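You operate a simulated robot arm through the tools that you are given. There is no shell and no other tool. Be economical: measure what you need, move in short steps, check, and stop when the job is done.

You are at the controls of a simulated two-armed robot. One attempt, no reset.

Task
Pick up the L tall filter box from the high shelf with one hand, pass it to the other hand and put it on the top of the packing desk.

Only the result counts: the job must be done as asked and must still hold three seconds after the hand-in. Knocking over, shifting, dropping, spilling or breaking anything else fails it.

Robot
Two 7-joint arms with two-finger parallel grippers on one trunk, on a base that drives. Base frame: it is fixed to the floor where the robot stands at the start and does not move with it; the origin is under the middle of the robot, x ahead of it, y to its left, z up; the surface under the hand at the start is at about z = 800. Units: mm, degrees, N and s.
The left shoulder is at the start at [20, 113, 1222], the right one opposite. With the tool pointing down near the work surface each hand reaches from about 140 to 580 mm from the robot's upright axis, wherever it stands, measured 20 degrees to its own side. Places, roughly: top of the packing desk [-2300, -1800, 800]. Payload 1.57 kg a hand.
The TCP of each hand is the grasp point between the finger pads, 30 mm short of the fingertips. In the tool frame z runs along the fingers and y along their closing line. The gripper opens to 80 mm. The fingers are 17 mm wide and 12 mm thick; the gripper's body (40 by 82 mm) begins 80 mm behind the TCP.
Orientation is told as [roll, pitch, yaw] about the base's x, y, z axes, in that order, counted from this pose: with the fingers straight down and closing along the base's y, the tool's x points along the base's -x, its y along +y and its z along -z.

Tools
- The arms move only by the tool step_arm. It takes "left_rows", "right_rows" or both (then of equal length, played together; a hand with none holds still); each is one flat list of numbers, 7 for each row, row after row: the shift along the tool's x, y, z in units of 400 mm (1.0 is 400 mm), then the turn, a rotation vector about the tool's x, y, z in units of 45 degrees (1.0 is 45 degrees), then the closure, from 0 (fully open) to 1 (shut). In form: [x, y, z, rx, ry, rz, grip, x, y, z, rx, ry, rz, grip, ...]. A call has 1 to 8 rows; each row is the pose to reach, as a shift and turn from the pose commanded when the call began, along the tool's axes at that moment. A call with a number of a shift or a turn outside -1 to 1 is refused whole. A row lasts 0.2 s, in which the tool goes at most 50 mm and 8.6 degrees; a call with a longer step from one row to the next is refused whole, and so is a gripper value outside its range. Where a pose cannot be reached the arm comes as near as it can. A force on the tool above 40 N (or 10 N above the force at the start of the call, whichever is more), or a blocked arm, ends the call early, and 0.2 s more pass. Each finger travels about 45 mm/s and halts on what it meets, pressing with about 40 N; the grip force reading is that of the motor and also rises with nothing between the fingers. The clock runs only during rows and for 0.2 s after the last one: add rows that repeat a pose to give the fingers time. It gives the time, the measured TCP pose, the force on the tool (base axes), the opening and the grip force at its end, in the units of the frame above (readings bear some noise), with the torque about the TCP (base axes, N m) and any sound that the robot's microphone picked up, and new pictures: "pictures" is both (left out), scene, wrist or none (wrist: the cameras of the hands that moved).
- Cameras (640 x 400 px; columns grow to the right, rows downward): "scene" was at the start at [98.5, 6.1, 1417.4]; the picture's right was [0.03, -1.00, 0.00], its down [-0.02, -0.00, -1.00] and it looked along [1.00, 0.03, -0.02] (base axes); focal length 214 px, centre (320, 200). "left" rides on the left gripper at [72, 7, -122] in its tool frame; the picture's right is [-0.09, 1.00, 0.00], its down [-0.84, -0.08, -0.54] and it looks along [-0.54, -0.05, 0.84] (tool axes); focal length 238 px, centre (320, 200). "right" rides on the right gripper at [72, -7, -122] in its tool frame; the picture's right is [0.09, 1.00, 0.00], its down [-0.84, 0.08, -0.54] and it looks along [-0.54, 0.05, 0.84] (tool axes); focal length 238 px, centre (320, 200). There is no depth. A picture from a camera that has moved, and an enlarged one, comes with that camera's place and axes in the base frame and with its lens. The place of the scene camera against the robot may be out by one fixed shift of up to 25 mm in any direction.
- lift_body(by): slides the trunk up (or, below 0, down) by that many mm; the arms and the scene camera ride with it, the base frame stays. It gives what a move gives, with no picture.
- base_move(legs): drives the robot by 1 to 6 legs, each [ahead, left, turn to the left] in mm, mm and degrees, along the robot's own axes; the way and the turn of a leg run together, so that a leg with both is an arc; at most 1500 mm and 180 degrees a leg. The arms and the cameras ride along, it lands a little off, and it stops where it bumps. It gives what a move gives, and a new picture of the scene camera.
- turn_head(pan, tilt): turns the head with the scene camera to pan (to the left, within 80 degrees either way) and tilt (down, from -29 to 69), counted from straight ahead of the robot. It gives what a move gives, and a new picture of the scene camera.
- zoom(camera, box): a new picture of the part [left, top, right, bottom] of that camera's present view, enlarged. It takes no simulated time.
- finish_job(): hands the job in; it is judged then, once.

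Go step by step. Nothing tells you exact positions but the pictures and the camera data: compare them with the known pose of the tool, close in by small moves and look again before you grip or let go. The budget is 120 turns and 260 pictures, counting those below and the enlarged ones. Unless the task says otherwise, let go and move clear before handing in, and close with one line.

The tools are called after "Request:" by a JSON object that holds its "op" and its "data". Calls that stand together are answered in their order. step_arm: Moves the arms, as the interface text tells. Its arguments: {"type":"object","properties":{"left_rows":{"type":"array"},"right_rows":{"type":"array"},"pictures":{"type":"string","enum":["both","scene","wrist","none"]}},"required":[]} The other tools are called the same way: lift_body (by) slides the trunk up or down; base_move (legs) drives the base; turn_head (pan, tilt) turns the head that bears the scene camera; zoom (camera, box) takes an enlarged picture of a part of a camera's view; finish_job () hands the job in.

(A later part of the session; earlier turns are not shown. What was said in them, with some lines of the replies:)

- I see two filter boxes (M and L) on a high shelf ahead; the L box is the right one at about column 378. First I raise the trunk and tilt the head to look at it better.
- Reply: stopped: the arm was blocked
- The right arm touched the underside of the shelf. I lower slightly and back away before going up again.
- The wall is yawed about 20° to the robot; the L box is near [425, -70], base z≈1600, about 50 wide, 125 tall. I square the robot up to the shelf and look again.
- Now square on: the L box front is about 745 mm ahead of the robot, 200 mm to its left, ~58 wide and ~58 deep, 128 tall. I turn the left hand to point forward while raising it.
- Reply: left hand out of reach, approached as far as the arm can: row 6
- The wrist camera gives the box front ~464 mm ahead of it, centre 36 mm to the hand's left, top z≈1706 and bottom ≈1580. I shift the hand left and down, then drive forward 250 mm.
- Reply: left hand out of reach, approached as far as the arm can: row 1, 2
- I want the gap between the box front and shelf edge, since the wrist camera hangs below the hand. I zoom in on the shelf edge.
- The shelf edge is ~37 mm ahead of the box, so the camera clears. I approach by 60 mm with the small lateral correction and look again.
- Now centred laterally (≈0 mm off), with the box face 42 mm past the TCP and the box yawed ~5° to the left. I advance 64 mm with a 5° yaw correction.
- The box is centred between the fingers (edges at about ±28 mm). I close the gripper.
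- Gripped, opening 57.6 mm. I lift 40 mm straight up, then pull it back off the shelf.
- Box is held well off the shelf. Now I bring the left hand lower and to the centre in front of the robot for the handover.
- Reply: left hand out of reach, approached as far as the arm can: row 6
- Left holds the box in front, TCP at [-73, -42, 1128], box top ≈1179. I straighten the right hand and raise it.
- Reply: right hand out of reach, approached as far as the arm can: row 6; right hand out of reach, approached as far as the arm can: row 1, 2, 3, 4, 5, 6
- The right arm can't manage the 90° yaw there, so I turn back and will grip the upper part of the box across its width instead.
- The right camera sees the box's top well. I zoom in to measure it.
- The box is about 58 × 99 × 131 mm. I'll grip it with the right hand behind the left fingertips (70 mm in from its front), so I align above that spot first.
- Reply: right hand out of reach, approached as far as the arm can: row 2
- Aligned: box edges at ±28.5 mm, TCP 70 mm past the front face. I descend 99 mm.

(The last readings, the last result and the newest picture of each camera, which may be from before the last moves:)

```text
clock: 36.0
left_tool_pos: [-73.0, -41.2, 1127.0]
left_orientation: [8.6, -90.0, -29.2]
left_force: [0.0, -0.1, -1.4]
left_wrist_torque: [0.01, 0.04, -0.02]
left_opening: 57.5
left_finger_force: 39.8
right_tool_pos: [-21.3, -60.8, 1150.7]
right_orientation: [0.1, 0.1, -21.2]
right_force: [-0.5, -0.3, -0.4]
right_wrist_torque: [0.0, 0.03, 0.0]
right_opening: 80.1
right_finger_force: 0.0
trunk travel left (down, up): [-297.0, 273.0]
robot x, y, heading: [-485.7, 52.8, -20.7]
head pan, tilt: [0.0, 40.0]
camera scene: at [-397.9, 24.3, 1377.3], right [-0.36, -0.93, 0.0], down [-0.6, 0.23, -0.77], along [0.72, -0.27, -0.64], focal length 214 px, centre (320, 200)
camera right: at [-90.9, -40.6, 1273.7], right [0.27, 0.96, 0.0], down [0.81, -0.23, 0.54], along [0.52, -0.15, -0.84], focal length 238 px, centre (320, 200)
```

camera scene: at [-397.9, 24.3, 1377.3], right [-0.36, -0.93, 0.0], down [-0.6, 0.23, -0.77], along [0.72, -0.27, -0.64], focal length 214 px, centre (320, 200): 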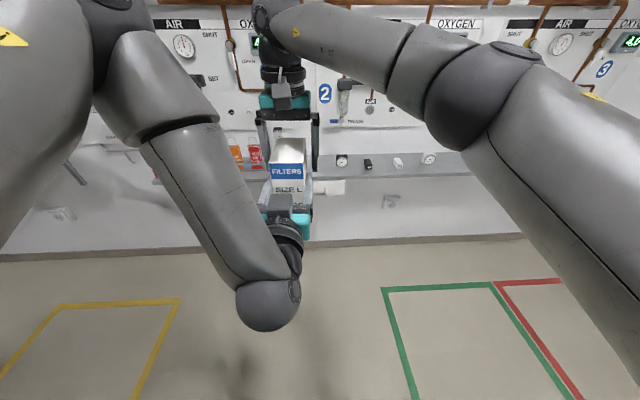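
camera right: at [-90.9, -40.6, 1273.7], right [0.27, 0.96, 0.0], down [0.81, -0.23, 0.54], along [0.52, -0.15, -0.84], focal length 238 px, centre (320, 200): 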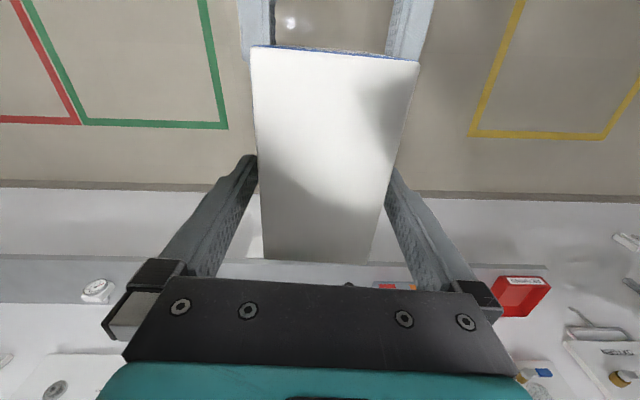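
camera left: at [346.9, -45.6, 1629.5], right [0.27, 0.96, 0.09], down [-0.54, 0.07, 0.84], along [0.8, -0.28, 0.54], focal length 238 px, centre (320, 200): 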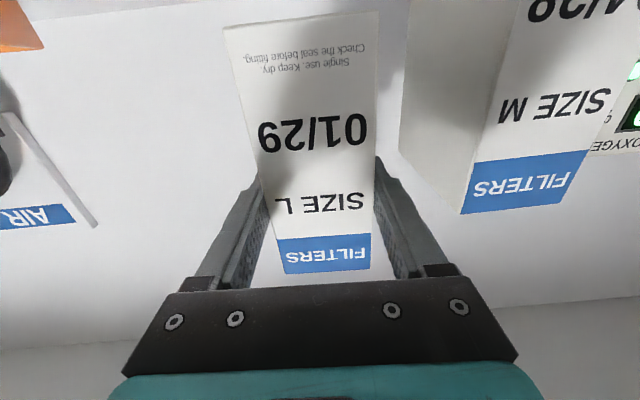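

The box is between the right fingers with clearance. I close the right gripper.

Request:
{"op": "step_arm", "data": {"right_rows": [0, 0, 0, 0, 0, 0, 1, 0, 0, 0, 0, 0, 0, 1, 0, 0, 0, 0, 0, 0, 1, 0, 0, 0, 0, 0, 0, 1]}}

```text
clock: 37.0
left_tool_pos: [-73.4, -41.0, 1129.2]
left_orientation: [13.3, -89.9, -33.9]
left_force: [-0.9, 0.5, 0.0]
left_wrist_torque: [0.06, 0.0, -0.14]
left_opening: 57.5
left_finger_force: 40.1
right_tool_pos: [-21.5, -62.2, 1151.1]
right_orientation: [0.1, 0.0, -21.2]
right_force: [0.2, -0.2, 1.2]
right_wrist_torque: [-0.06, -0.06, 0.14]
right_opening: 57.9
right_finger_force: 38.5
trunk travel left (down, up): [-297.0, 273.0]
robot x, y, heading: [-486.4, 53.2, -20.9]
head pan, tilt: [0.0, 40.0]
camera scene: at [-397.7, 24.1, 1377.2], right [-0.36, -0.93, 0.0], down [-0.6, 0.23, -0.77], along [0.72, -0.27, -0.64], focal length 214 px, centre (320, 200)
camera right: at [-90.7, -40.9, 1273.9], right [0.27, 0.96, 0.0], down [0.81, -0.23, 0.54], along [0.52, -0.15, -0.84], focal length 238 px, centre (320, 200)
```

scene: 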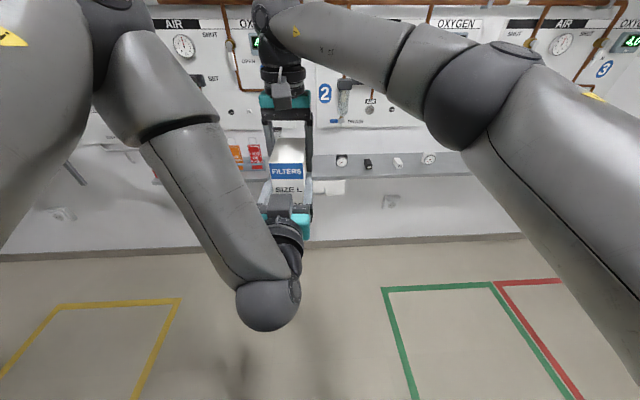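
right: 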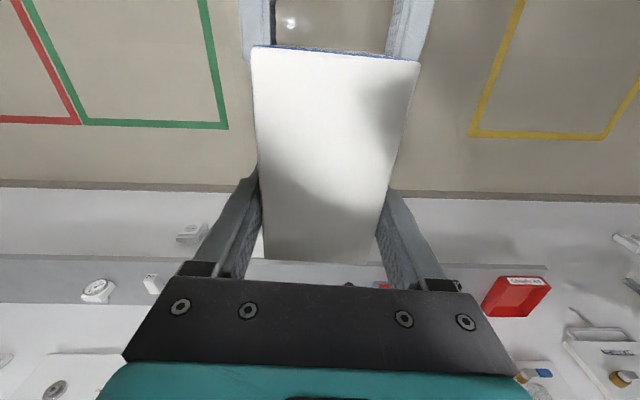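

Both hands hold the box. I release the left hand and draw it straight back.

Request:
{"op": "step_arm", "data": {"left_rows": [0, 0, 0, 0, 0, 0, 0, 0, 0, 0, 0, 0, 0, 0, 0, 0, 0, 0, 0, 0, 0, 0, 0, -0.05, 0, 0, 0, 0, 0, 0, -0.12, 0, 0, 0, 0, 0, 0, -0.2, 0, 0, 0, 0]}}

```text
clock: 38.4
left_tool_pos: [-131.3, -38.5, 1122.5]
left_orientation: [-32.7, -89.9, 12.1]
left_force: [0.3, 0.0, 0.0]
left_wrist_torque: [0.03, 0.0, 0.0]
left_opening: 80.1
left_finger_force: 0.0
left hand out of reach, approached as far as the arm can: row 4, 5, 6
right_tool_pos: [-21.7, -60.4, 1151.2]
right_orientation: [0.1, 0.2, -21.2]
right_force: [0.4, -0.3, 0.2]
right_wrist_torque: [-0.04, -0.02, -0.02]
right_opening: 57.7
right_finger_force: 39.5
trunk travel left (down, up): [-297.0, 273.0]
robot x, y, heading: [-486.7, 55.8, -20.7]
head pan, tilt: [0.0, 40.0]
camera scene: at [-397.6, 24.4, 1377.2], right [-0.36, -0.93, 0.0], down [-0.6, 0.23, -0.77], along [0.72, -0.27, -0.64], focal length 214 px, centre (320, 200)
camera left: at [-244.3, 10.6, 1050.5], right [0.35, 0.93, 0.09], down [-0.53, 0.12, 0.84], along [0.77, -0.34, 0.54], focal length 238 px, centre (320, 200)
```

scene: 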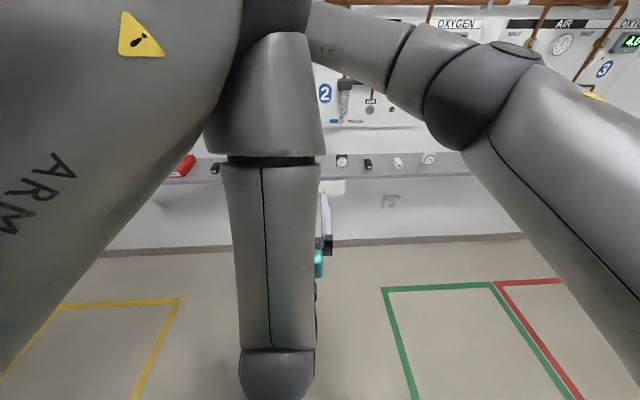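
left: 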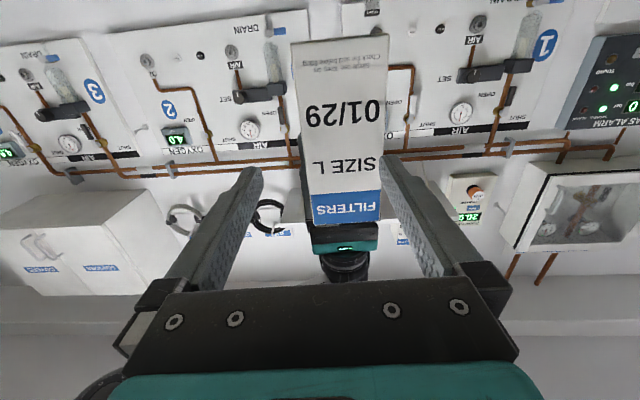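

Left is clear of the box and the right holds it. I move the right hand forward and to the right, away from the left hand.

Request:
{"op": "step_arm", "data": {"right_rows": [-0.06, 0, 0, 0, 0, 0, 1, -0.06, -0.1, 0, 0, 0, 0, 1, -0.06, -0.2, 0, 0, 0, 0, 1, -0.06, -0.3, 0, 0, 0, 0, 1, -0.03, -0.4, 0, 0, 0, 0, 1, 0, -0.5, 0, 0, 0, 0, 1]}}

```text
clock: 39.8
left_tool_pos: [-133.3, -39.5, 1122.0]
left_orientation: [85.4, -89.8, -105.9]
left_force: [-0.1, -0.5, 0.6]
left_wrist_torque: [0.01, 0.01, -0.01]
left_opening: 80.1
left_finger_force: 0.0
right_tool_pos: [-95.1, -249.4, 1154.1]
right_orientation: [0.1, 0.1, -21.3]
right_force: [0.5, 0.1, -1.4]
right_wrist_torque: [0.0, -0.01, 0.0]
right_opening: 57.7
right_finger_force: 40.2
trunk travel left (down, up): [-297.0, 273.0]
robot x, y, heading: [-487.3, 52.4, -20.9]
head pan, tilt: [0.0, 40.0]
camera scene: at [-398.4, 23.2, 1377.3], right [-0.36, -0.93, 0.0], down [-0.6, 0.23, -0.77], along [0.72, -0.27, -0.64], focal length 214 px, centre (320, 200)
camera right: at [-164.6, -229.1, 1275.9], right [0.27, 0.96, 0.0], down [0.81, -0.23, 0.54], along [0.52, -0.15, -0.84], focal length 238 px, centre (320, 200)
```

scene: 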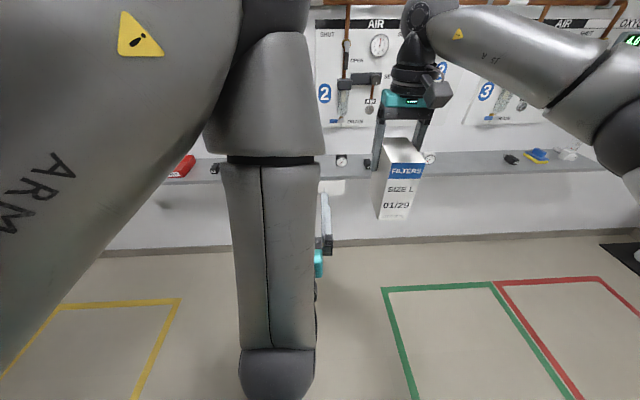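
right: 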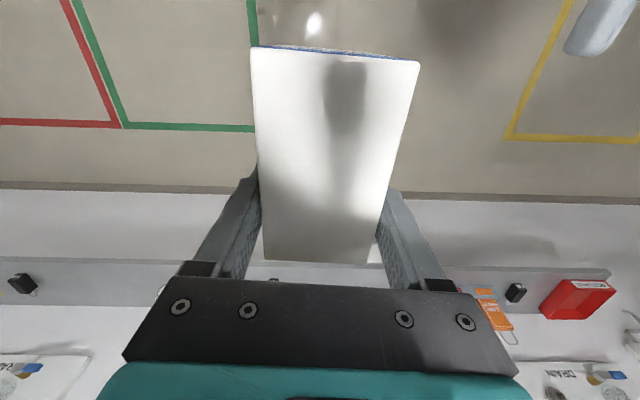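

Request:
{"op": "step_arm", "data": {"left_rows": [0, 0.1, 0, 0, 0.1, 0, 0, 0, 0.2, 0, 0, 0.28, 0, 0, 0, 0.3, 0, 0, 0.46, 0, 0, 0, 0.38, 0, 0, 0.64, 0, 0, 0, 0.38, 0, 0, 0.82, 0, 0, 0, 0.38, 0, 0, 1.0, 0, 0], "pictures": "none"}}

Request:
{"op": "step_arm", "data": {"left_rows": [0, 0, 0, 0, 0.18, 0, 0, 0, 0, 0, 0, 0.36, 0, 0, 0, 0, 0, 0, 0.54, 0, 0, 0, 0, 0, 0, 0.72, 0, 0, 0, 0, 0, 0, 0.9, 0, 0, 0, 0, 0, 0, 1.0, 0, 0], "pictures": "scene"}}

```text
clock: 41.1
left_tool_pos: [-49.7, 95.0, 1129.4]
left_orientation: [-0.1, -44.9, -20.8]
left_force: [-0.4, 0.6, 0.2]
left_wrist_torque: [-0.04, -0.01, 0.01]
left_opening: 79.7
left_finger_force: 0.2
left hand out of reach, approached as far as the arm can: row 1, 2, 3, 4, 5, 6
right_tool_pos: [-95.2, -247.8, 1153.0]
right_orientation: [0.2, 0.0, -21.3]
right_force: [0.0, 0.4, -1.3]
right_wrist_torque: [-0.03, -0.03, -0.04]
right_opening: 57.8
right_finger_force: 39.9
trunk travel left (down, up): [-297.0, 273.0]
robot x, y, heading: [-484.0, 51.1, -20.8]
head pan, tilt: [0.0, 40.0]
```

```text
clock: 42.5
left_tool_pos: [-51.9, 95.3, 1128.5]
left_orientation: [0.0, 0.1, -20.8]
left_force: [0.4, 0.7, 0.7]
left_wrist_torque: [-0.02, -0.01, 0.0]
left_opening: 80.0
left_finger_force: 0.1
right_tool_pos: [-95.0, -249.0, 1153.5]
right_orientation: [0.0, 0.1, -21.2]
right_force: [-0.7, 0.1, -2.4]
right_wrist_torque: [-0.02, 0.0, -0.01]
right_opening: 57.7
right_finger_force: 40.3
trunk travel left (down, up): [-297.0, 273.0]
robot x, y, heading: [-486.1, 56.5, -20.7]
head pan, tilt: [0.0, 40.0]
camera scene: at [-397.6, 24.0, 1377.2], right [-0.36, -0.93, 0.0], down [-0.6, 0.23, -0.77], along [0.72, -0.27, -0.64], focal length 214 px, centre (320, 200)
```

scene: 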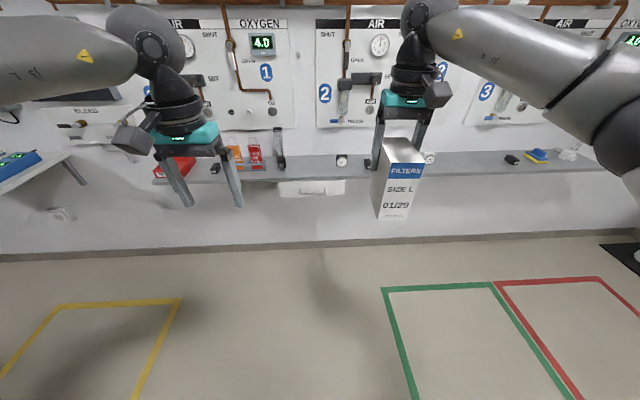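

Handover is done. Now I look to the right towards the packing desk before driving.

Request:
{"op": "turn_head", "data": {"pan": -80, "tilt": 20}}

Request:
{"op": "turn_head", "data": {"pan": 80, "tilt": 20}}

```text
clock: 44.1
left_tool_pos: [-51.2, 96.0, 1126.9]
left_orientation: [-0.1, -0.1, -20.6]
left_force: [0.5, -0.5, -0.3]
left_wrist_torque: [0.01, -0.01, -0.01]
left_opening: 80.1
left_finger_force: 0.1
right_tool_pos: [-94.4, -247.0, 1153.1]
right_orientation: [0.1, 0.1, -21.1]
right_force: [-0.2, -0.3, -1.9]
right_wrist_torque: [-0.01, -0.01, -0.02]
right_opening: 57.7
right_finger_force: 40.0
trunk travel left (down, up): [-297.0, 273.0]
robot x, y, heading: [-485.1, 51.4, -20.3]
head pan, tilt: [-80.0, 20.0]
camera scene: at [-494.6, -37.3, 1408.6], right [-0.98, 0.19, 0.0], down [0.06, 0.34, -0.94], along [-0.18, -0.92, -0.34], focal length 214 px, centre (320, 200)
```

scene: 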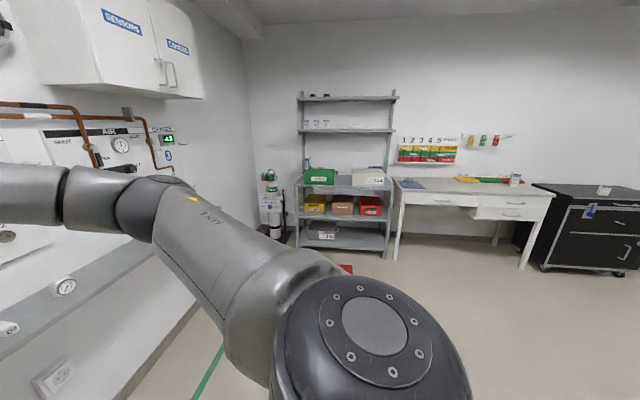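

```text
clock: 46.5
left_tool_pos: [-51.0, 94.2, 1128.7]
left_orientation: [0.0, 0.0, -20.7]
left_force: [-0.4, 0.5, -0.6]
left_wrist_torque: [0.03, -0.03, -0.03]
left_opening: 80.0
left_finger_force: 0.0
right_tool_pos: [-94.3, -249.3, 1153.9]
right_orientation: [0.0, 0.2, -21.2]
right_force: [0.5, -0.2, -1.8]
right_wrist_torque: [-0.02, -0.04, 0.01]
right_opening: 57.4
right_finger_force: 39.8
trunk travel left (down, up): [-297.0, 273.0]
robot x, y, heading: [-480.2, 53.0, -20.7]
head pan, tilt: [80.0, 20.0]
camera scene: at [-429.5, 134.2, 1408.6], right [0.86, -0.51, 0.0], down [-0.18, -0.29, -0.94], along [0.48, 0.81, -0.34], focal length 214 px, centre (320, 200)
```

scene: 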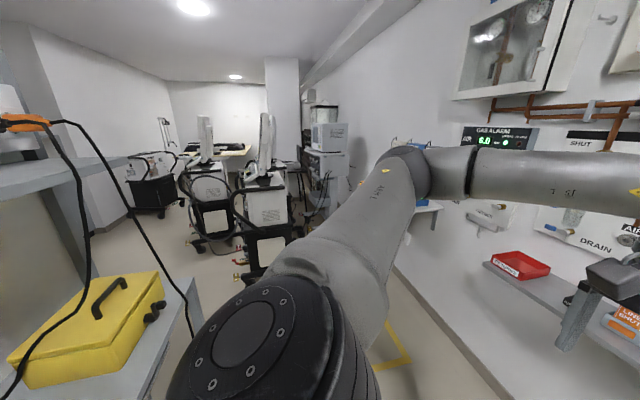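

The white desk matching the given place is to the right-rear, with a clear floor. I turn right in place and look.

Request:
{"op": "base_move", "data": {"legs": [[0, 0, -80]]}}

Request:
{"op": "turn_head", "data": {"pan": -35, "tilt": 20}}

```text
clock: 50.4
left_tool_pos: [-379.6, -368.2, 1129.5]
left_orientation: [0.0, 0.1, -102.0]
left_force: [0.1, -0.1, 0.3]
left_wrist_torque: [0.01, -0.01, 0.01]
left_opening: 80.0
left_finger_force: 0.0
right_tool_pos: [-725.0, -377.3, 1154.1]
right_orientation: [0.1, 0.0, -102.4]
right_force: [-0.4, -0.2, -0.8]
right_wrist_torque: [0.01, -0.01, 0.0]
right_opening: 57.5
right_finger_force: 40.2
trunk travel left (down, up): [-297.0, 273.0]
robot x, y, heading: [-482.4, 58.2, -102.1]
head pan, tilt: [80.0, 20.0]
camera scene: at [-402.6, 13.0, 1408.7], right [-0.38, -0.93, 0.0], down [-0.32, 0.13, -0.94], along [0.87, -0.35, -0.34], focal length 214 px, centre (320, 200)
```

scene: 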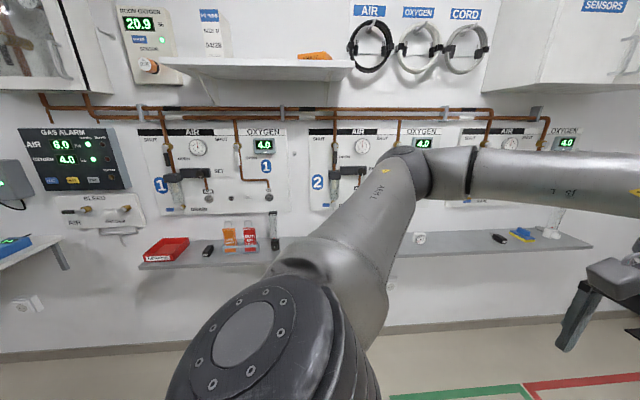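

```text
clock: 52.4
left_tool_pos: [-377.9, -368.6, 1129.3]
left_orientation: [0.0, 0.0, -102.1]
left_force: [0.4, -0.7, -0.9]
left_wrist_torque: [-0.01, -0.01, 0.0]
left_opening: 79.9
left_finger_force: 0.0
right_tool_pos: [-724.0, -377.5, 1153.6]
right_orientation: [0.1, 0.1, -102.4]
right_force: [-0.2, -0.8, -1.7]
right_wrist_torque: [0.0, -0.02, 0.02]
right_opening: 57.6
right_finger_force: 40.3
trunk travel left (down, up): [-297.0, 273.0]
robot x, y, heading: [-486.3, 50.5, -102.0]
head pan, tilt: [-35.0, 20.0]
camera scene: at [-556.9, -15.5, 1408.6], right [-0.68, 0.73, 0.0], down [0.25, 0.23, -0.94], along [-0.69, -0.64, -0.34], focal length 214 px, centre (320, 200)
```

scene: 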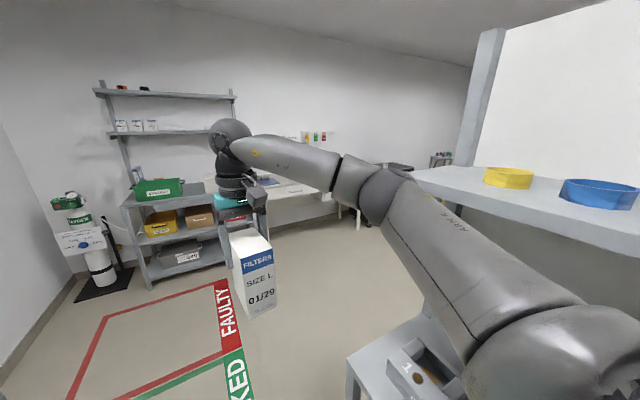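

A rack stands close on my right, so I drive straight ahead first to clear it.

Request:
{"op": "base_move", "data": {"legs": [[700, 0, 0]]}}

Request:
{"op": "turn_head", "data": {"pan": -60, "tilt": 25}}

```text
clock: 56.2
left_tool_pos: [-529.6, -1064.9, 1128.1]
left_orientation: [0.1, 0.0, -102.1]
left_force: [0.5, -0.1, 0.7]
left_wrist_torque: [0.04, 0.03, 0.02]
left_opening: 80.0
left_finger_force: 0.1
right_tool_pos: [-874.7, -1073.5, 1152.8]
right_orientation: [0.1, 0.1, -102.5]
right_force: [0.6, -0.2, -2.0]
right_wrist_torque: [-0.01, 0.0, -0.01]
right_opening: 57.6
right_finger_force: 39.5
trunk travel left (down, up): [-297.0, 273.0]
robot x, y, heading: [-632.4, -642.9, -102.2]
head pan, tilt: [-35.0, 20.0]
camera scene: at [-706.3, -711.7, 1408.6], right [-0.68, 0.73, 0.0], down [0.25, 0.23, -0.94], along [-0.69, -0.64, -0.34], focal length 214 px, centre (320, 200)
```

scene: 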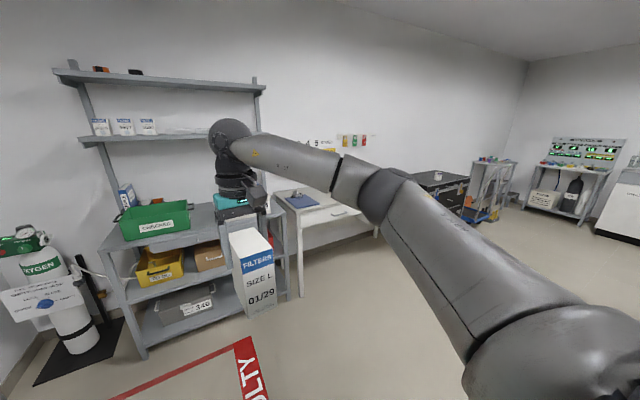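

```text
clock: 57.1
left_tool_pos: [-527.7, -1064.3, 1127.8]
left_orientation: [0.0, 0.0, -102.1]
left_force: [1.2, 0.3, 0.0]
left_wrist_torque: [-0.02, 0.0, 0.03]
left_opening: 80.0
left_finger_force: 0.1
right_tool_pos: [-874.4, -1072.0, 1153.3]
right_orientation: [0.1, 0.1, -102.5]
right_force: [-0.6, -0.3, -1.9]
right_wrist_torque: [-0.05, -0.01, 0.0]
right_opening: 57.5
right_finger_force: 39.9
trunk travel left (down, up): [-297.0, 273.0]
robot x, y, heading: [-637.0, -640.4, -102.2]
head pan, tilt: [-60.0, 25.0]
camera scene: at [-725.7, -676.3, 1400.6], right [-0.31, 0.95, 0.0], down [0.4, 0.13, -0.91], along [-0.86, -0.28, -0.42], focal length 214 px, centre (320, 200)
```

scene: 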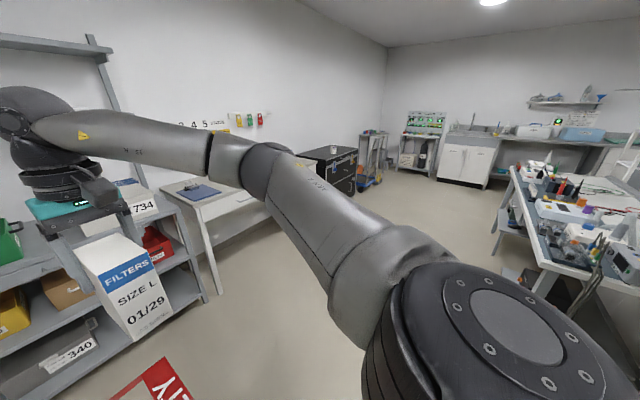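

The way to the desk is clear; I estimate its front-left corner near [-1600, -1690]. I drive diagonally to a stand-off ~700 mm from the desk edge, squared up to it.

Request:
{"op": "base_move", "data": {"legs": [[560, -880, -7]]}}

Request:
{"op": "turn_head", "data": {"pan": 0, "tilt": 35}}

```text
clock: 62.6
left_tool_pos: [-1592.7, -1375.9, 1128.3]
left_orientation: [0.1, 0.0, -109.7]
left_force: [-0.5, 0.0, -0.4]
left_wrist_torque: [0.03, -0.03, -0.02]
left_opening: 79.9
left_finger_force: 0.0
right_tool_pos: [-1935.3, -1339.4, 1154.9]
right_orientation: [0.1, 0.1, -110.2]
right_force: [-0.2, 0.2, -2.1]
right_wrist_torque: [0.01, -0.01, 0.04]
right_opening: 57.7
right_finger_force: 39.6
trunk travel left (down, up): [-297.0, 273.0]
robot x, y, heading: [-1643.5, -943.4, -109.8]
head pan, tilt: [-60.0, 25.0]
camera scene: at [-1736.3, -966.1, 1400.5], right [-0.18, 0.98, 0.0], down [0.42, 0.08, -0.91], along [-0.89, -0.16, -0.42], focal length 214 px, centre (320, 200)
```

scene: 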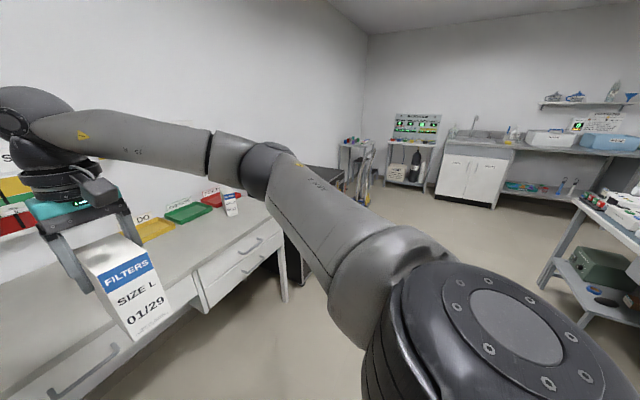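

```text
clock: 63.9
left_tool_pos: [-1591.3, -1375.1, 1128.9]
left_orientation: [0.0, 0.0, -109.7]
left_force: [-0.2, 0.4, 0.1]
left_wrist_torque: [-0.01, 0.01, 0.03]
left_opening: 80.1
left_finger_force: 0.3
right_tool_pos: [-1935.0, -1339.3, 1153.0]
right_orientation: [0.0, 0.1, -110.2]
right_force: [-0.7, 0.4, -1.1]
right_wrist_torque: [-0.06, 0.01, 0.0]
right_opening: 57.5
right_finger_force: 40.3
trunk travel left (down, up): [-297.0, 273.0]
robot x, y, heading: [-1636.6, -943.4, -110.0]
head pan, tilt: [0.0, 35.0]
camera scene: at [-1675.2, -1032.5, 1384.8], right [-0.94, 0.34, 0.0], down [0.19, 0.54, -0.82], along [-0.28, -0.77, -0.57], focal length 214 px, centre (320, 200)
```

scene: 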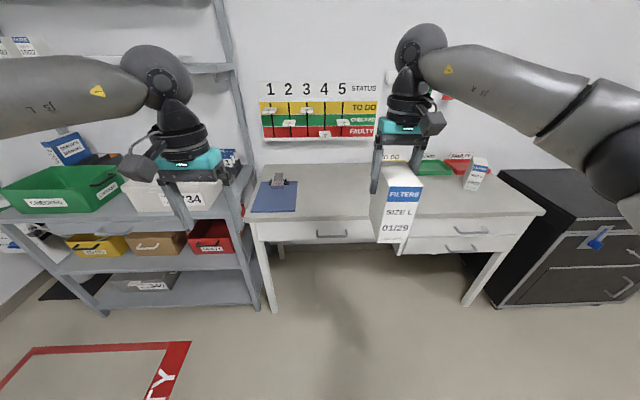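

The desk's front middle is clear; its edge is ~780 mm ahead of the robot. I pull the left hand back for clearance from the shelving, then drive in.

Request:
{"op": "step_arm", "data": {"left_rows": [0.1, -0.03, 0, 0, 0, 0, 0, 0.2, -0.06, 0, 0, 0, 0, 0, 0.3, -0.1, 0, 0, 0, 0, 0], "pictures": "none"}}

Request:
{"op": "base_move", "data": {"legs": [[340, -80, 0]]}}

Request:
{"op": "turn_head", "data": {"pan": -10, "tilt": 50}}

```text
clock: 64.7
left_tool_pos: [-1589.0, -1251.3, 1129.9]
left_orientation: [0.0, 0.0, -109.6]
left_force: [0.3, 0.4, 0.7]
left_wrist_torque: [0.03, 0.01, 0.01]
left_opening: 80.2
left_finger_force: 0.1
right_tool_pos: [-1935.8, -1339.7, 1152.9]
right_orientation: [0.0, 0.1, -110.1]
right_force: [0.5, -0.2, -1.2]
right_wrist_torque: [-0.03, 0.02, -0.02]
right_opening: 57.7
right_finger_force: 39.6
trunk travel left (down, up): [-297.0, 273.0]
robot x, y, heading: [-1639.3, -942.1, -109.6]
head pan, tilt: [0.0, 35.0]
```

```text
clock: 66.9
left_tool_pos: [-1776.8, -1547.3, 1130.2]
left_orientation: [0.0, 0.0, -109.3]
left_force: [-0.9, -0.7, 0.3]
left_wrist_torque: [0.03, -0.02, -0.01]
left_opening: 80.0
left_finger_force: 0.2
right_tool_pos: [-2122.6, -1638.6, 1153.2]
right_orientation: [0.2, 0.1, -109.9]
right_force: [0.2, -0.9, -1.3]
right_wrist_torque: [0.0, -0.02, 0.01]
right_opening: 57.7
right_finger_force: 39.8
trunk travel left (down, up): [-297.0, 273.0]
robot x, y, heading: [-1830.7, -1240.0, -109.7]
head pan, tilt: [0.0, 35.0]
camera scene: at [-1865.2, -1329.5, 1384.7], right [-0.94, 0.33, 0.0], down [0.19, 0.54, -0.82], along [-0.27, -0.77, -0.57], focal length 214 px, centre (320, 200)
```

scene: 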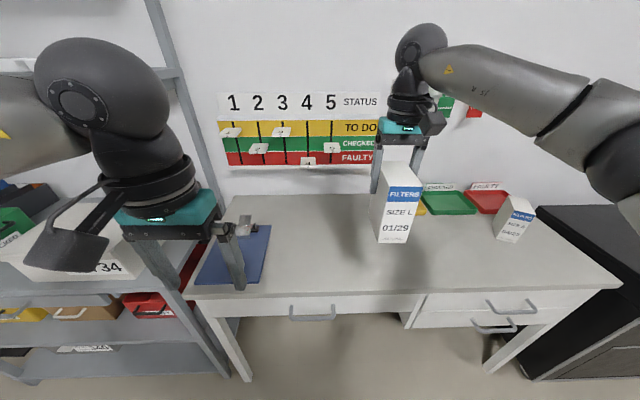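

```text
clock: 67.7
left_tool_pos: [-1775.5, -1545.9, 1131.0]
left_orientation: [0.0, 0.1, -109.3]
left_force: [0.2, -0.5, -0.7]
left_wrist_torque: [0.0, -0.04, 0.0]
left_opening: 80.1
left_finger_force: 0.0
right_tool_pos: [-2123.1, -1637.9, 1151.8]
right_orientation: [0.0, 0.1, -109.8]
right_force: [-0.7, -0.2, -1.3]
right_wrist_torque: [-0.04, 0.03, -0.06]
right_opening: 57.4
right_finger_force: 40.3
trunk travel left (down, up): [-297.0, 273.0]
robot x, y, heading: [-1826.1, -1241.5, -109.6]
head pan, tilt: [-10.0, 50.0]
camera scene: at [-1873.3, -1313.0, 1363.1], right [-0.87, 0.49, 0.0], down [0.38, 0.67, -0.64], along [-0.32, -0.56, -0.77], focal length 214 px, centre (320, 200)
```

scene: 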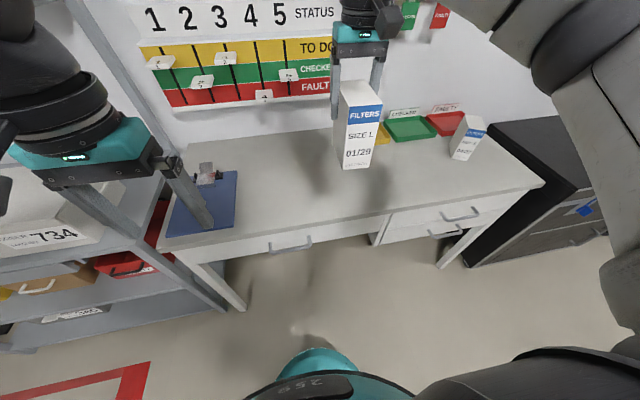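

The desk edge is ~440 mm ahead of the robot. I creep 60 mm further, then use only the right arm to extend and lower.

Request:
{"op": "base_move", "data": {"legs": [[60, 0, 0]]}}

Request:
{"op": "step_arm", "data": {"right_rows": [-0.12, 0, 0.0, 0, 0, 0, 1, -0.12, 0, 0.1, 0, 0, 0, 1, -0.12, 0, 0.2, 0, 0, 0, 1, -0.12, 0, 0.3, 0, 0, 0, 1, -0.12, 0, 0.4, 0, 0, 0, 1, -0.12, 0, 0.5, 0, 0, 0, 1]}}

Request:
{"op": "zoom", "data": {"camera": "scene", "box": [220, 100, 460, 250]}}

```text
clock: 68.7
left_tool_pos: [-1796.4, -1603.7, 1131.0]
left_orientation: [0.0, 0.0, -109.3]
left_force: [0.3, -1.2, 0.1]
left_wrist_torque: [0.01, -0.03, 0.0]
left_opening: 80.0
left_finger_force: 0.1
right_tool_pos: [-2142.5, -1694.4, 1152.9]
right_orientation: [0.0, 0.1, -109.7]
right_force: [-0.3, -0.2, -2.9]
right_wrist_torque: [-0.01, 0.03, 0.03]
right_opening: 57.7
right_finger_force: 40.4
trunk travel left (down, up): [-297.0, 273.0]
robot x, y, heading: [-1850.2, -1299.1, -109.4]
head pan, tilt: [-10.0, 50.0]
camera scene: at [-1893.6, -1370.8, 1363.0], right [-0.87, 0.49, 0.0], down [0.38, 0.67, -0.64], along [-0.31, -0.56, -0.77], focal length 214 px, centre (320, 200)
```

scene: 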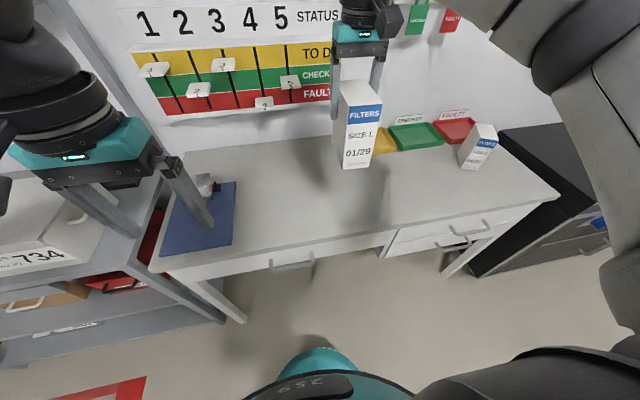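

```text
clock: 70.1
left_tool_pos: [-1796.0, -1603.8, 1130.0]
left_orientation: [0.0, 0.0, -109.3]
left_force: [0.1, -0.1, -0.7]
left_wrist_torque: [-0.02, 0.0, 0.02]
left_opening: 79.8
left_finger_force: 0.0
right_tool_pos: [-2160.0, -1740.9, 952.5]
right_orientation: [-0.1, 0.1, -109.8]
right_force: [-0.5, -0.1, -1.7]
right_wrist_torque: [-0.03, 0.04, 0.0]
right_opening: 57.6
right_finger_force: 40.2
trunk travel left (down, up): [-297.0, 273.0]
robot x, y, heading: [-1852.9, -1297.0, -109.3]
head pan, tilt: [-10.0, 50.0]
camera scene: at [-1893.3, -1369.9, 1363.0], right [-0.87, 0.49, 0.0], down [0.38, 0.67, -0.64], along [-0.31, -0.56, -0.77], focal length 214 px, centre (320, 200)
camera right: at [-2140.7, -1670.1, 1075.1], right [0.97, -0.25, 0.0], down [-0.21, -0.81, 0.54], along [-0.13, -0.52, -0.84], focal length 238 px, centre (320, 200)
```

scene: 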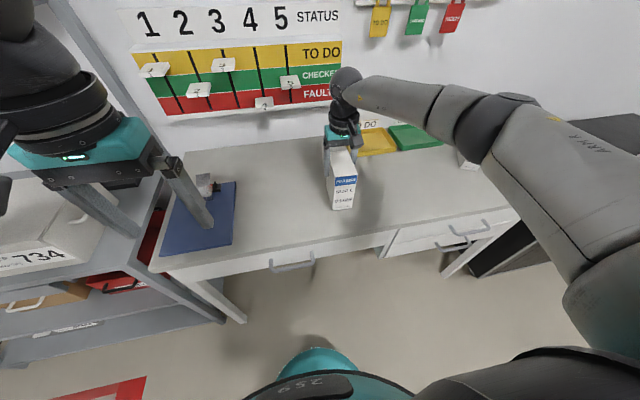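
right: 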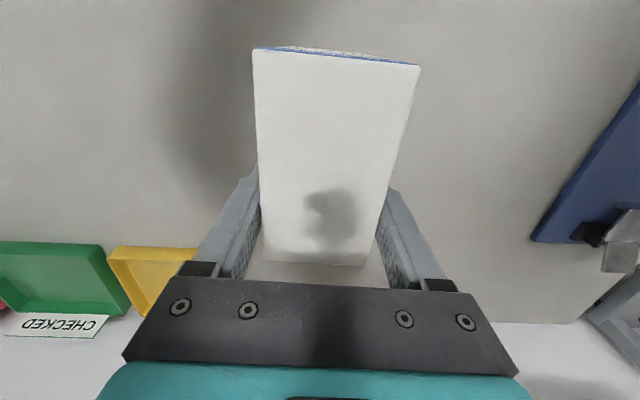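

```text
2.67 times, centred on (340, 175) of scene
camera zoom: at [-1893.3, -1369.9, 1363.0], right [-0.87, 0.49, 0.0], down [0.38, 0.67, -0.64], along [-0.31, -0.56, -0.77], focal length 572 px, centre (267, 267)
```

zoom: 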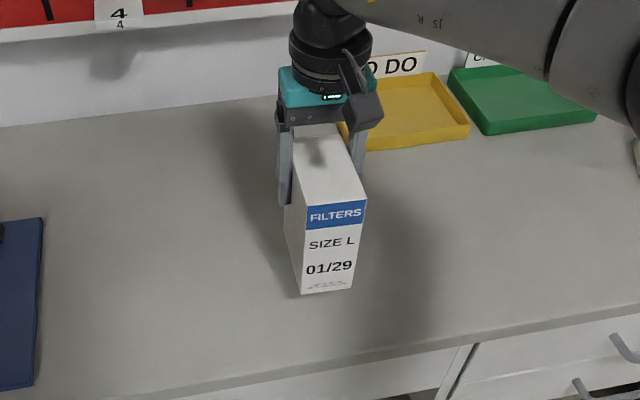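

Box is over a clear part of the desk, well inside its edge, bottom about 50 mm above it. I lower 36 mm, then creep.

Request:
{"op": "step_arm", "data": {"right_rows": [0, 0, 0.03, 0, 0, 0, 1, 0, 0, 0.06, 0, 0, 0, 1, 0, 0, 0.09, 0, 0, 0, 1], "pictures": "scene"}}

Request:
{"op": "zoom", "data": {"camera": "scene", "box": [280, 130, 400, 205]}}

```text
clock: 70.9
left_tool_pos: [-1795.7, -1602.9, 1131.4]
left_orientation: [0.0, 0.1, -109.3]
left_force: [0.4, 0.6, -0.2]
left_wrist_torque: [-0.03, -0.05, -0.01]
left_opening: 80.0
left_finger_force: 0.1
right_tool_pos: [-2158.8, -1740.9, 918.3]
right_orientation: [0.1, 0.1, -109.7]
right_force: [-0.2, -0.5, -1.4]
right_wrist_torque: [-0.02, 0.01, 0.0]
right_opening: 57.7
right_finger_force: 40.6
trunk travel left (down, up): [-297.0, 273.0]
robot x, y, heading: [-1846.1, -1292.9, -109.5]
head pan, tilt: [-10.0, 50.0]
camera scene: at [-1893.3, -1369.8, 1363.0], right [-0.87, 0.49, 0.0], down [0.38, 0.67, -0.64], along [-0.31, -0.56, -0.77], focal length 214 px, centre (320, 200)
```

scene: 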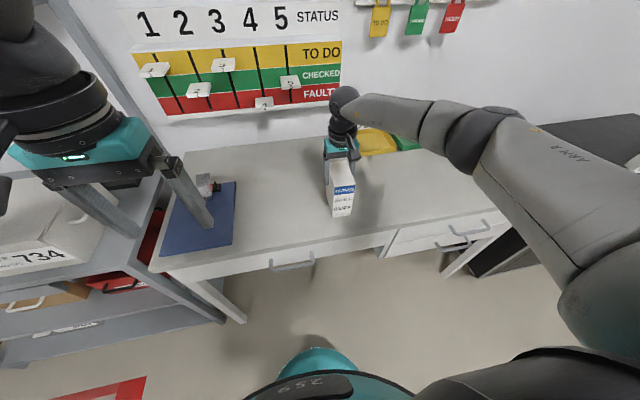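

```text
5.33 times, centred on (340, 168) of scene
camera zoom: at [-1893.3, -1369.8, 1363.0], right [-0.87, 0.49, 0.0], down [0.38, 0.67, -0.64], along [-0.31, -0.56, -0.77], focal length 1144 px, centre (213, 373)
```

zoom: 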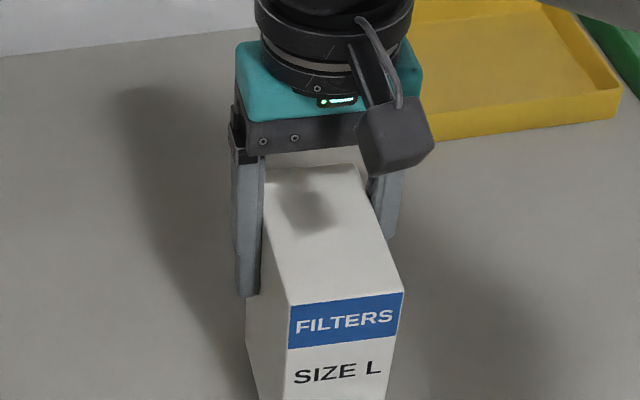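

Not yet touching. I creep down in 2–3 mm rows, watching the vertical force.

Request:
{"op": "step_arm", "data": {"right_rows": [0, 0, 0.008, 0, 0, 0, 1, 0, 0, 0.015, 0, 0, 0, 1, 0, 0, 0.022, 0, 0, 0, 1, 0, 0, 0.029, 0, 0, 0, 1], "pictures": "none"}}

Request:
{"op": "step_arm", "data": {"right_rows": [0, 0, 0.003, 0, 0, 0, 1, 0, 0, 0.006, 0, 0, 0, 1], "pictures": "scene"}}

```text
clock: 71.9
left_tool_pos: [-1796.3, -1602.7, 1129.3]
left_orientation: [0.0, 0.1, -109.3]
left_force: [0.0, 0.5, 0.8]
left_wrist_torque: [0.0, 0.03, 0.04]
left_opening: 80.2
left_finger_force: 0.1
right_tool_pos: [-2160.4, -1741.3, 905.4]
right_orientation: [0.0, 0.1, -109.7]
right_force: [-0.9, -0.9, -1.5]
right_wrist_torque: [-0.02, 0.03, 0.01]
right_opening: 57.6
right_finger_force: 39.9
trunk travel left (down, up): [-297.0, 273.0]
robot x, y, heading: [-1851.2, -1300.5, -109.1]
head pan, tilt: [-10.0, 50.0]
```

```text
clock: 72.5
left_tool_pos: [-1796.2, -1601.7, 1130.9]
left_orientation: [0.0, -0.1, -109.3]
left_force: [0.2, 0.0, 0.5]
left_wrist_torque: [0.03, -0.01, -0.02]
left_opening: 80.0
left_finger_force: 0.0
right_tool_pos: [-2158.5, -1740.2, 904.2]
right_orientation: [0.1, -0.2, -109.7]
right_force: [-2.1, 3.0, 10.3]
right_wrist_torque: [0.02, 0.35, -0.09]
right_opening: 57.6
right_finger_force: 40.1
trunk travel left (down, up): [-297.0, 273.0]
robot x, y, heading: [-1851.7, -1292.5, -109.4]
head pan, tilt: [-10.0, 50.0]
camera scene: at [-1892.8, -1368.6, 1363.3], right [-0.87, 0.49, 0.0], down [0.38, 0.67, -0.64], along [-0.32, -0.56, -0.77], focal length 214 px, centre (320, 200)
```

scene: 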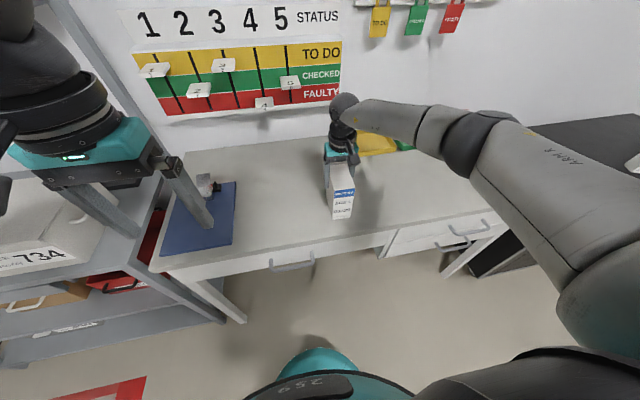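

The box touches the desk (vertical force now +10 N at TCP z 904, as expected). I open the right gripper in place.

Request:
{"op": "step_arm", "data": {"right_rows": [0, 0, -0.002, 0, 0, 0, 0.3, 0, 0, -0.002, 0, 0, 0, 0, 0, 0, -0.002, 0, 0, 0, 0, 0, 0, -0.002, 0, 0, 0, 0]}}

```text
clock: 73.5
left_tool_pos: [-1796.2, -1602.4, 1129.9]
left_orientation: [0.0, 0.0, -109.3]
left_force: [0.3, 0.4, -0.2]
left_wrist_torque: [-0.03, 0.01, 0.0]
left_opening: 80.0
left_finger_force: 0.0
right_tool_pos: [-2159.8, -1738.9, 903.5]
right_orientation: [0.1, 0.1, -109.6]
right_force: [-1.0, -0.7, -0.5]
right_wrist_torque: [-0.02, -0.01, 0.01]
right_opening: 80.1
right_finger_force: 0.0
trunk travel left (down, up): [-297.0, 273.0]
robot x, y, heading: [-1851.5, -1296.1, -109.4]
head pan, tilt: [-10.0, 50.0]
camera scene: at [-1893.2, -1369.6, 1363.1], right [-0.87, 0.49, 0.0], down [0.38, 0.67, -0.64], along [-0.31, -0.56, -0.77], focal length 214 px, centre (320, 200)
camera right: at [-2141.1, -1668.9, 1026.5], right [0.97, -0.25, 0.0], down [-0.21, -0.81, 0.54], along [-0.13, -0.52, -0.84], focal length 238 px, centre (320, 200)
```

scene: 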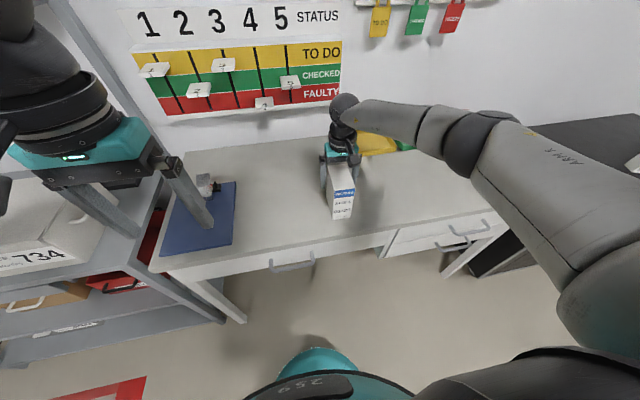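
right: 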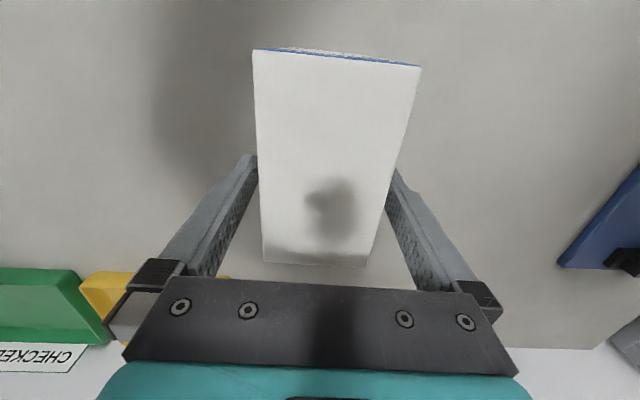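

The box stands released with clearance on both sides. I raise the right hand straight up 200 mm.

Request:
{"op": "step_arm", "data": {"right_rows": [0, 0, -0.05, 0, 0, 0, 0, 0, 0, -0.15, 0, 0, 0, 0, 0, 0, -0.25, 0, 0, 0, 0, 0, 0, -0.35, 0, 0, 0, 0, 0, 0, -0.45, 0, 0, 0, 0, 0, 0, -0.5, 0, 0, 0, 0]}}

Request:
{"op": "zoom", "data": {"camera": "scene", "box": [220, 100, 460, 250]}}

```text
clock: 74.9
left_tool_pos: [-1794.9, -1602.8, 1130.1]
left_orientation: [0.1, -0.1, -109.3]
left_force: [-0.2, 0.0, -0.3]
left_wrist_torque: [0.01, -0.01, 0.0]
left_opening: 80.2
left_finger_force: 0.2
right_tool_pos: [-2156.7, -1738.9, 1105.4]
right_orientation: [0.1, 0.1, -109.7]
right_force: [0.1, 1.3, 1.0]
right_wrist_torque: [0.0, 0.01, 0.05]
right_opening: 79.8
right_finger_force: 0.0
trunk travel left (down, up): [-297.0, 273.0]
robot x, y, heading: [-1851.6, -1293.5, -109.4]
head pan, tilt: [-10.0, 50.0]
camera scene: at [-1893.1, -1369.7, 1363.1], right [-0.87, 0.49, 0.0], down [0.38, 0.67, -0.64], along [-0.31, -0.56, -0.77], focal length 214 px, centre (320, 200)
camera right: at [-2139.2, -1668.5, 1228.1], right [0.97, -0.25, 0.0], down [-0.21, -0.81, 0.54], along [-0.13, -0.52, -0.84], focal length 238 px, centre (320, 200)
```

scene: 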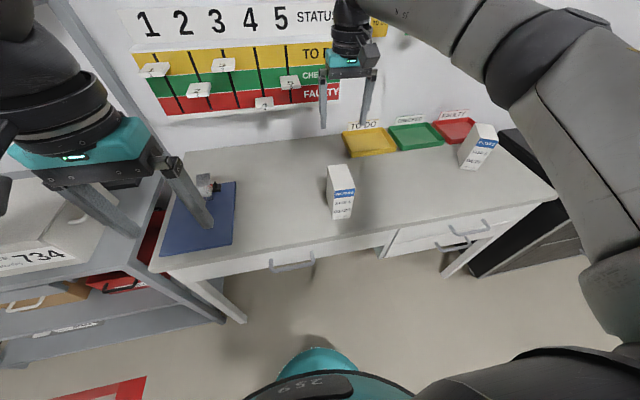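
right: 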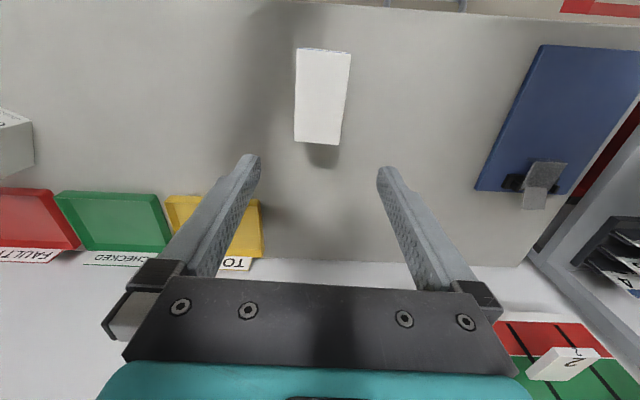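

```text
2.67 times, centred on (340, 175) of scene
camera zoom: at [-1893.1, -1369.7, 1363.1], right [-0.87, 0.49, 0.0], down [0.38, 0.67, -0.64], along [-0.31, -0.56, -0.77], focal length 572 px, centre (267, 267)
```

zoom: 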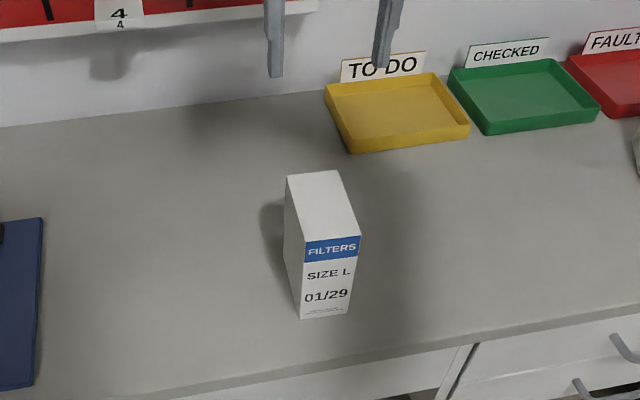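

The L filter box stands upright on the packing desk, both hands are clear of it, and the trays and clipboard on the desk have not moved. I hand the job in.

Request:
{"op": "finish_job", "data": {}}

```text
The job is handed in.
```

The L filter box is standing upright on top of the packing desk, picked from the high shelf with the left hand and passed to the right, and I handed the job in. Early on the right arm bumped the underside of the high shelf while the trunk was rising; later pictures showed the shelf items still standing, but I did not check their exact positions.
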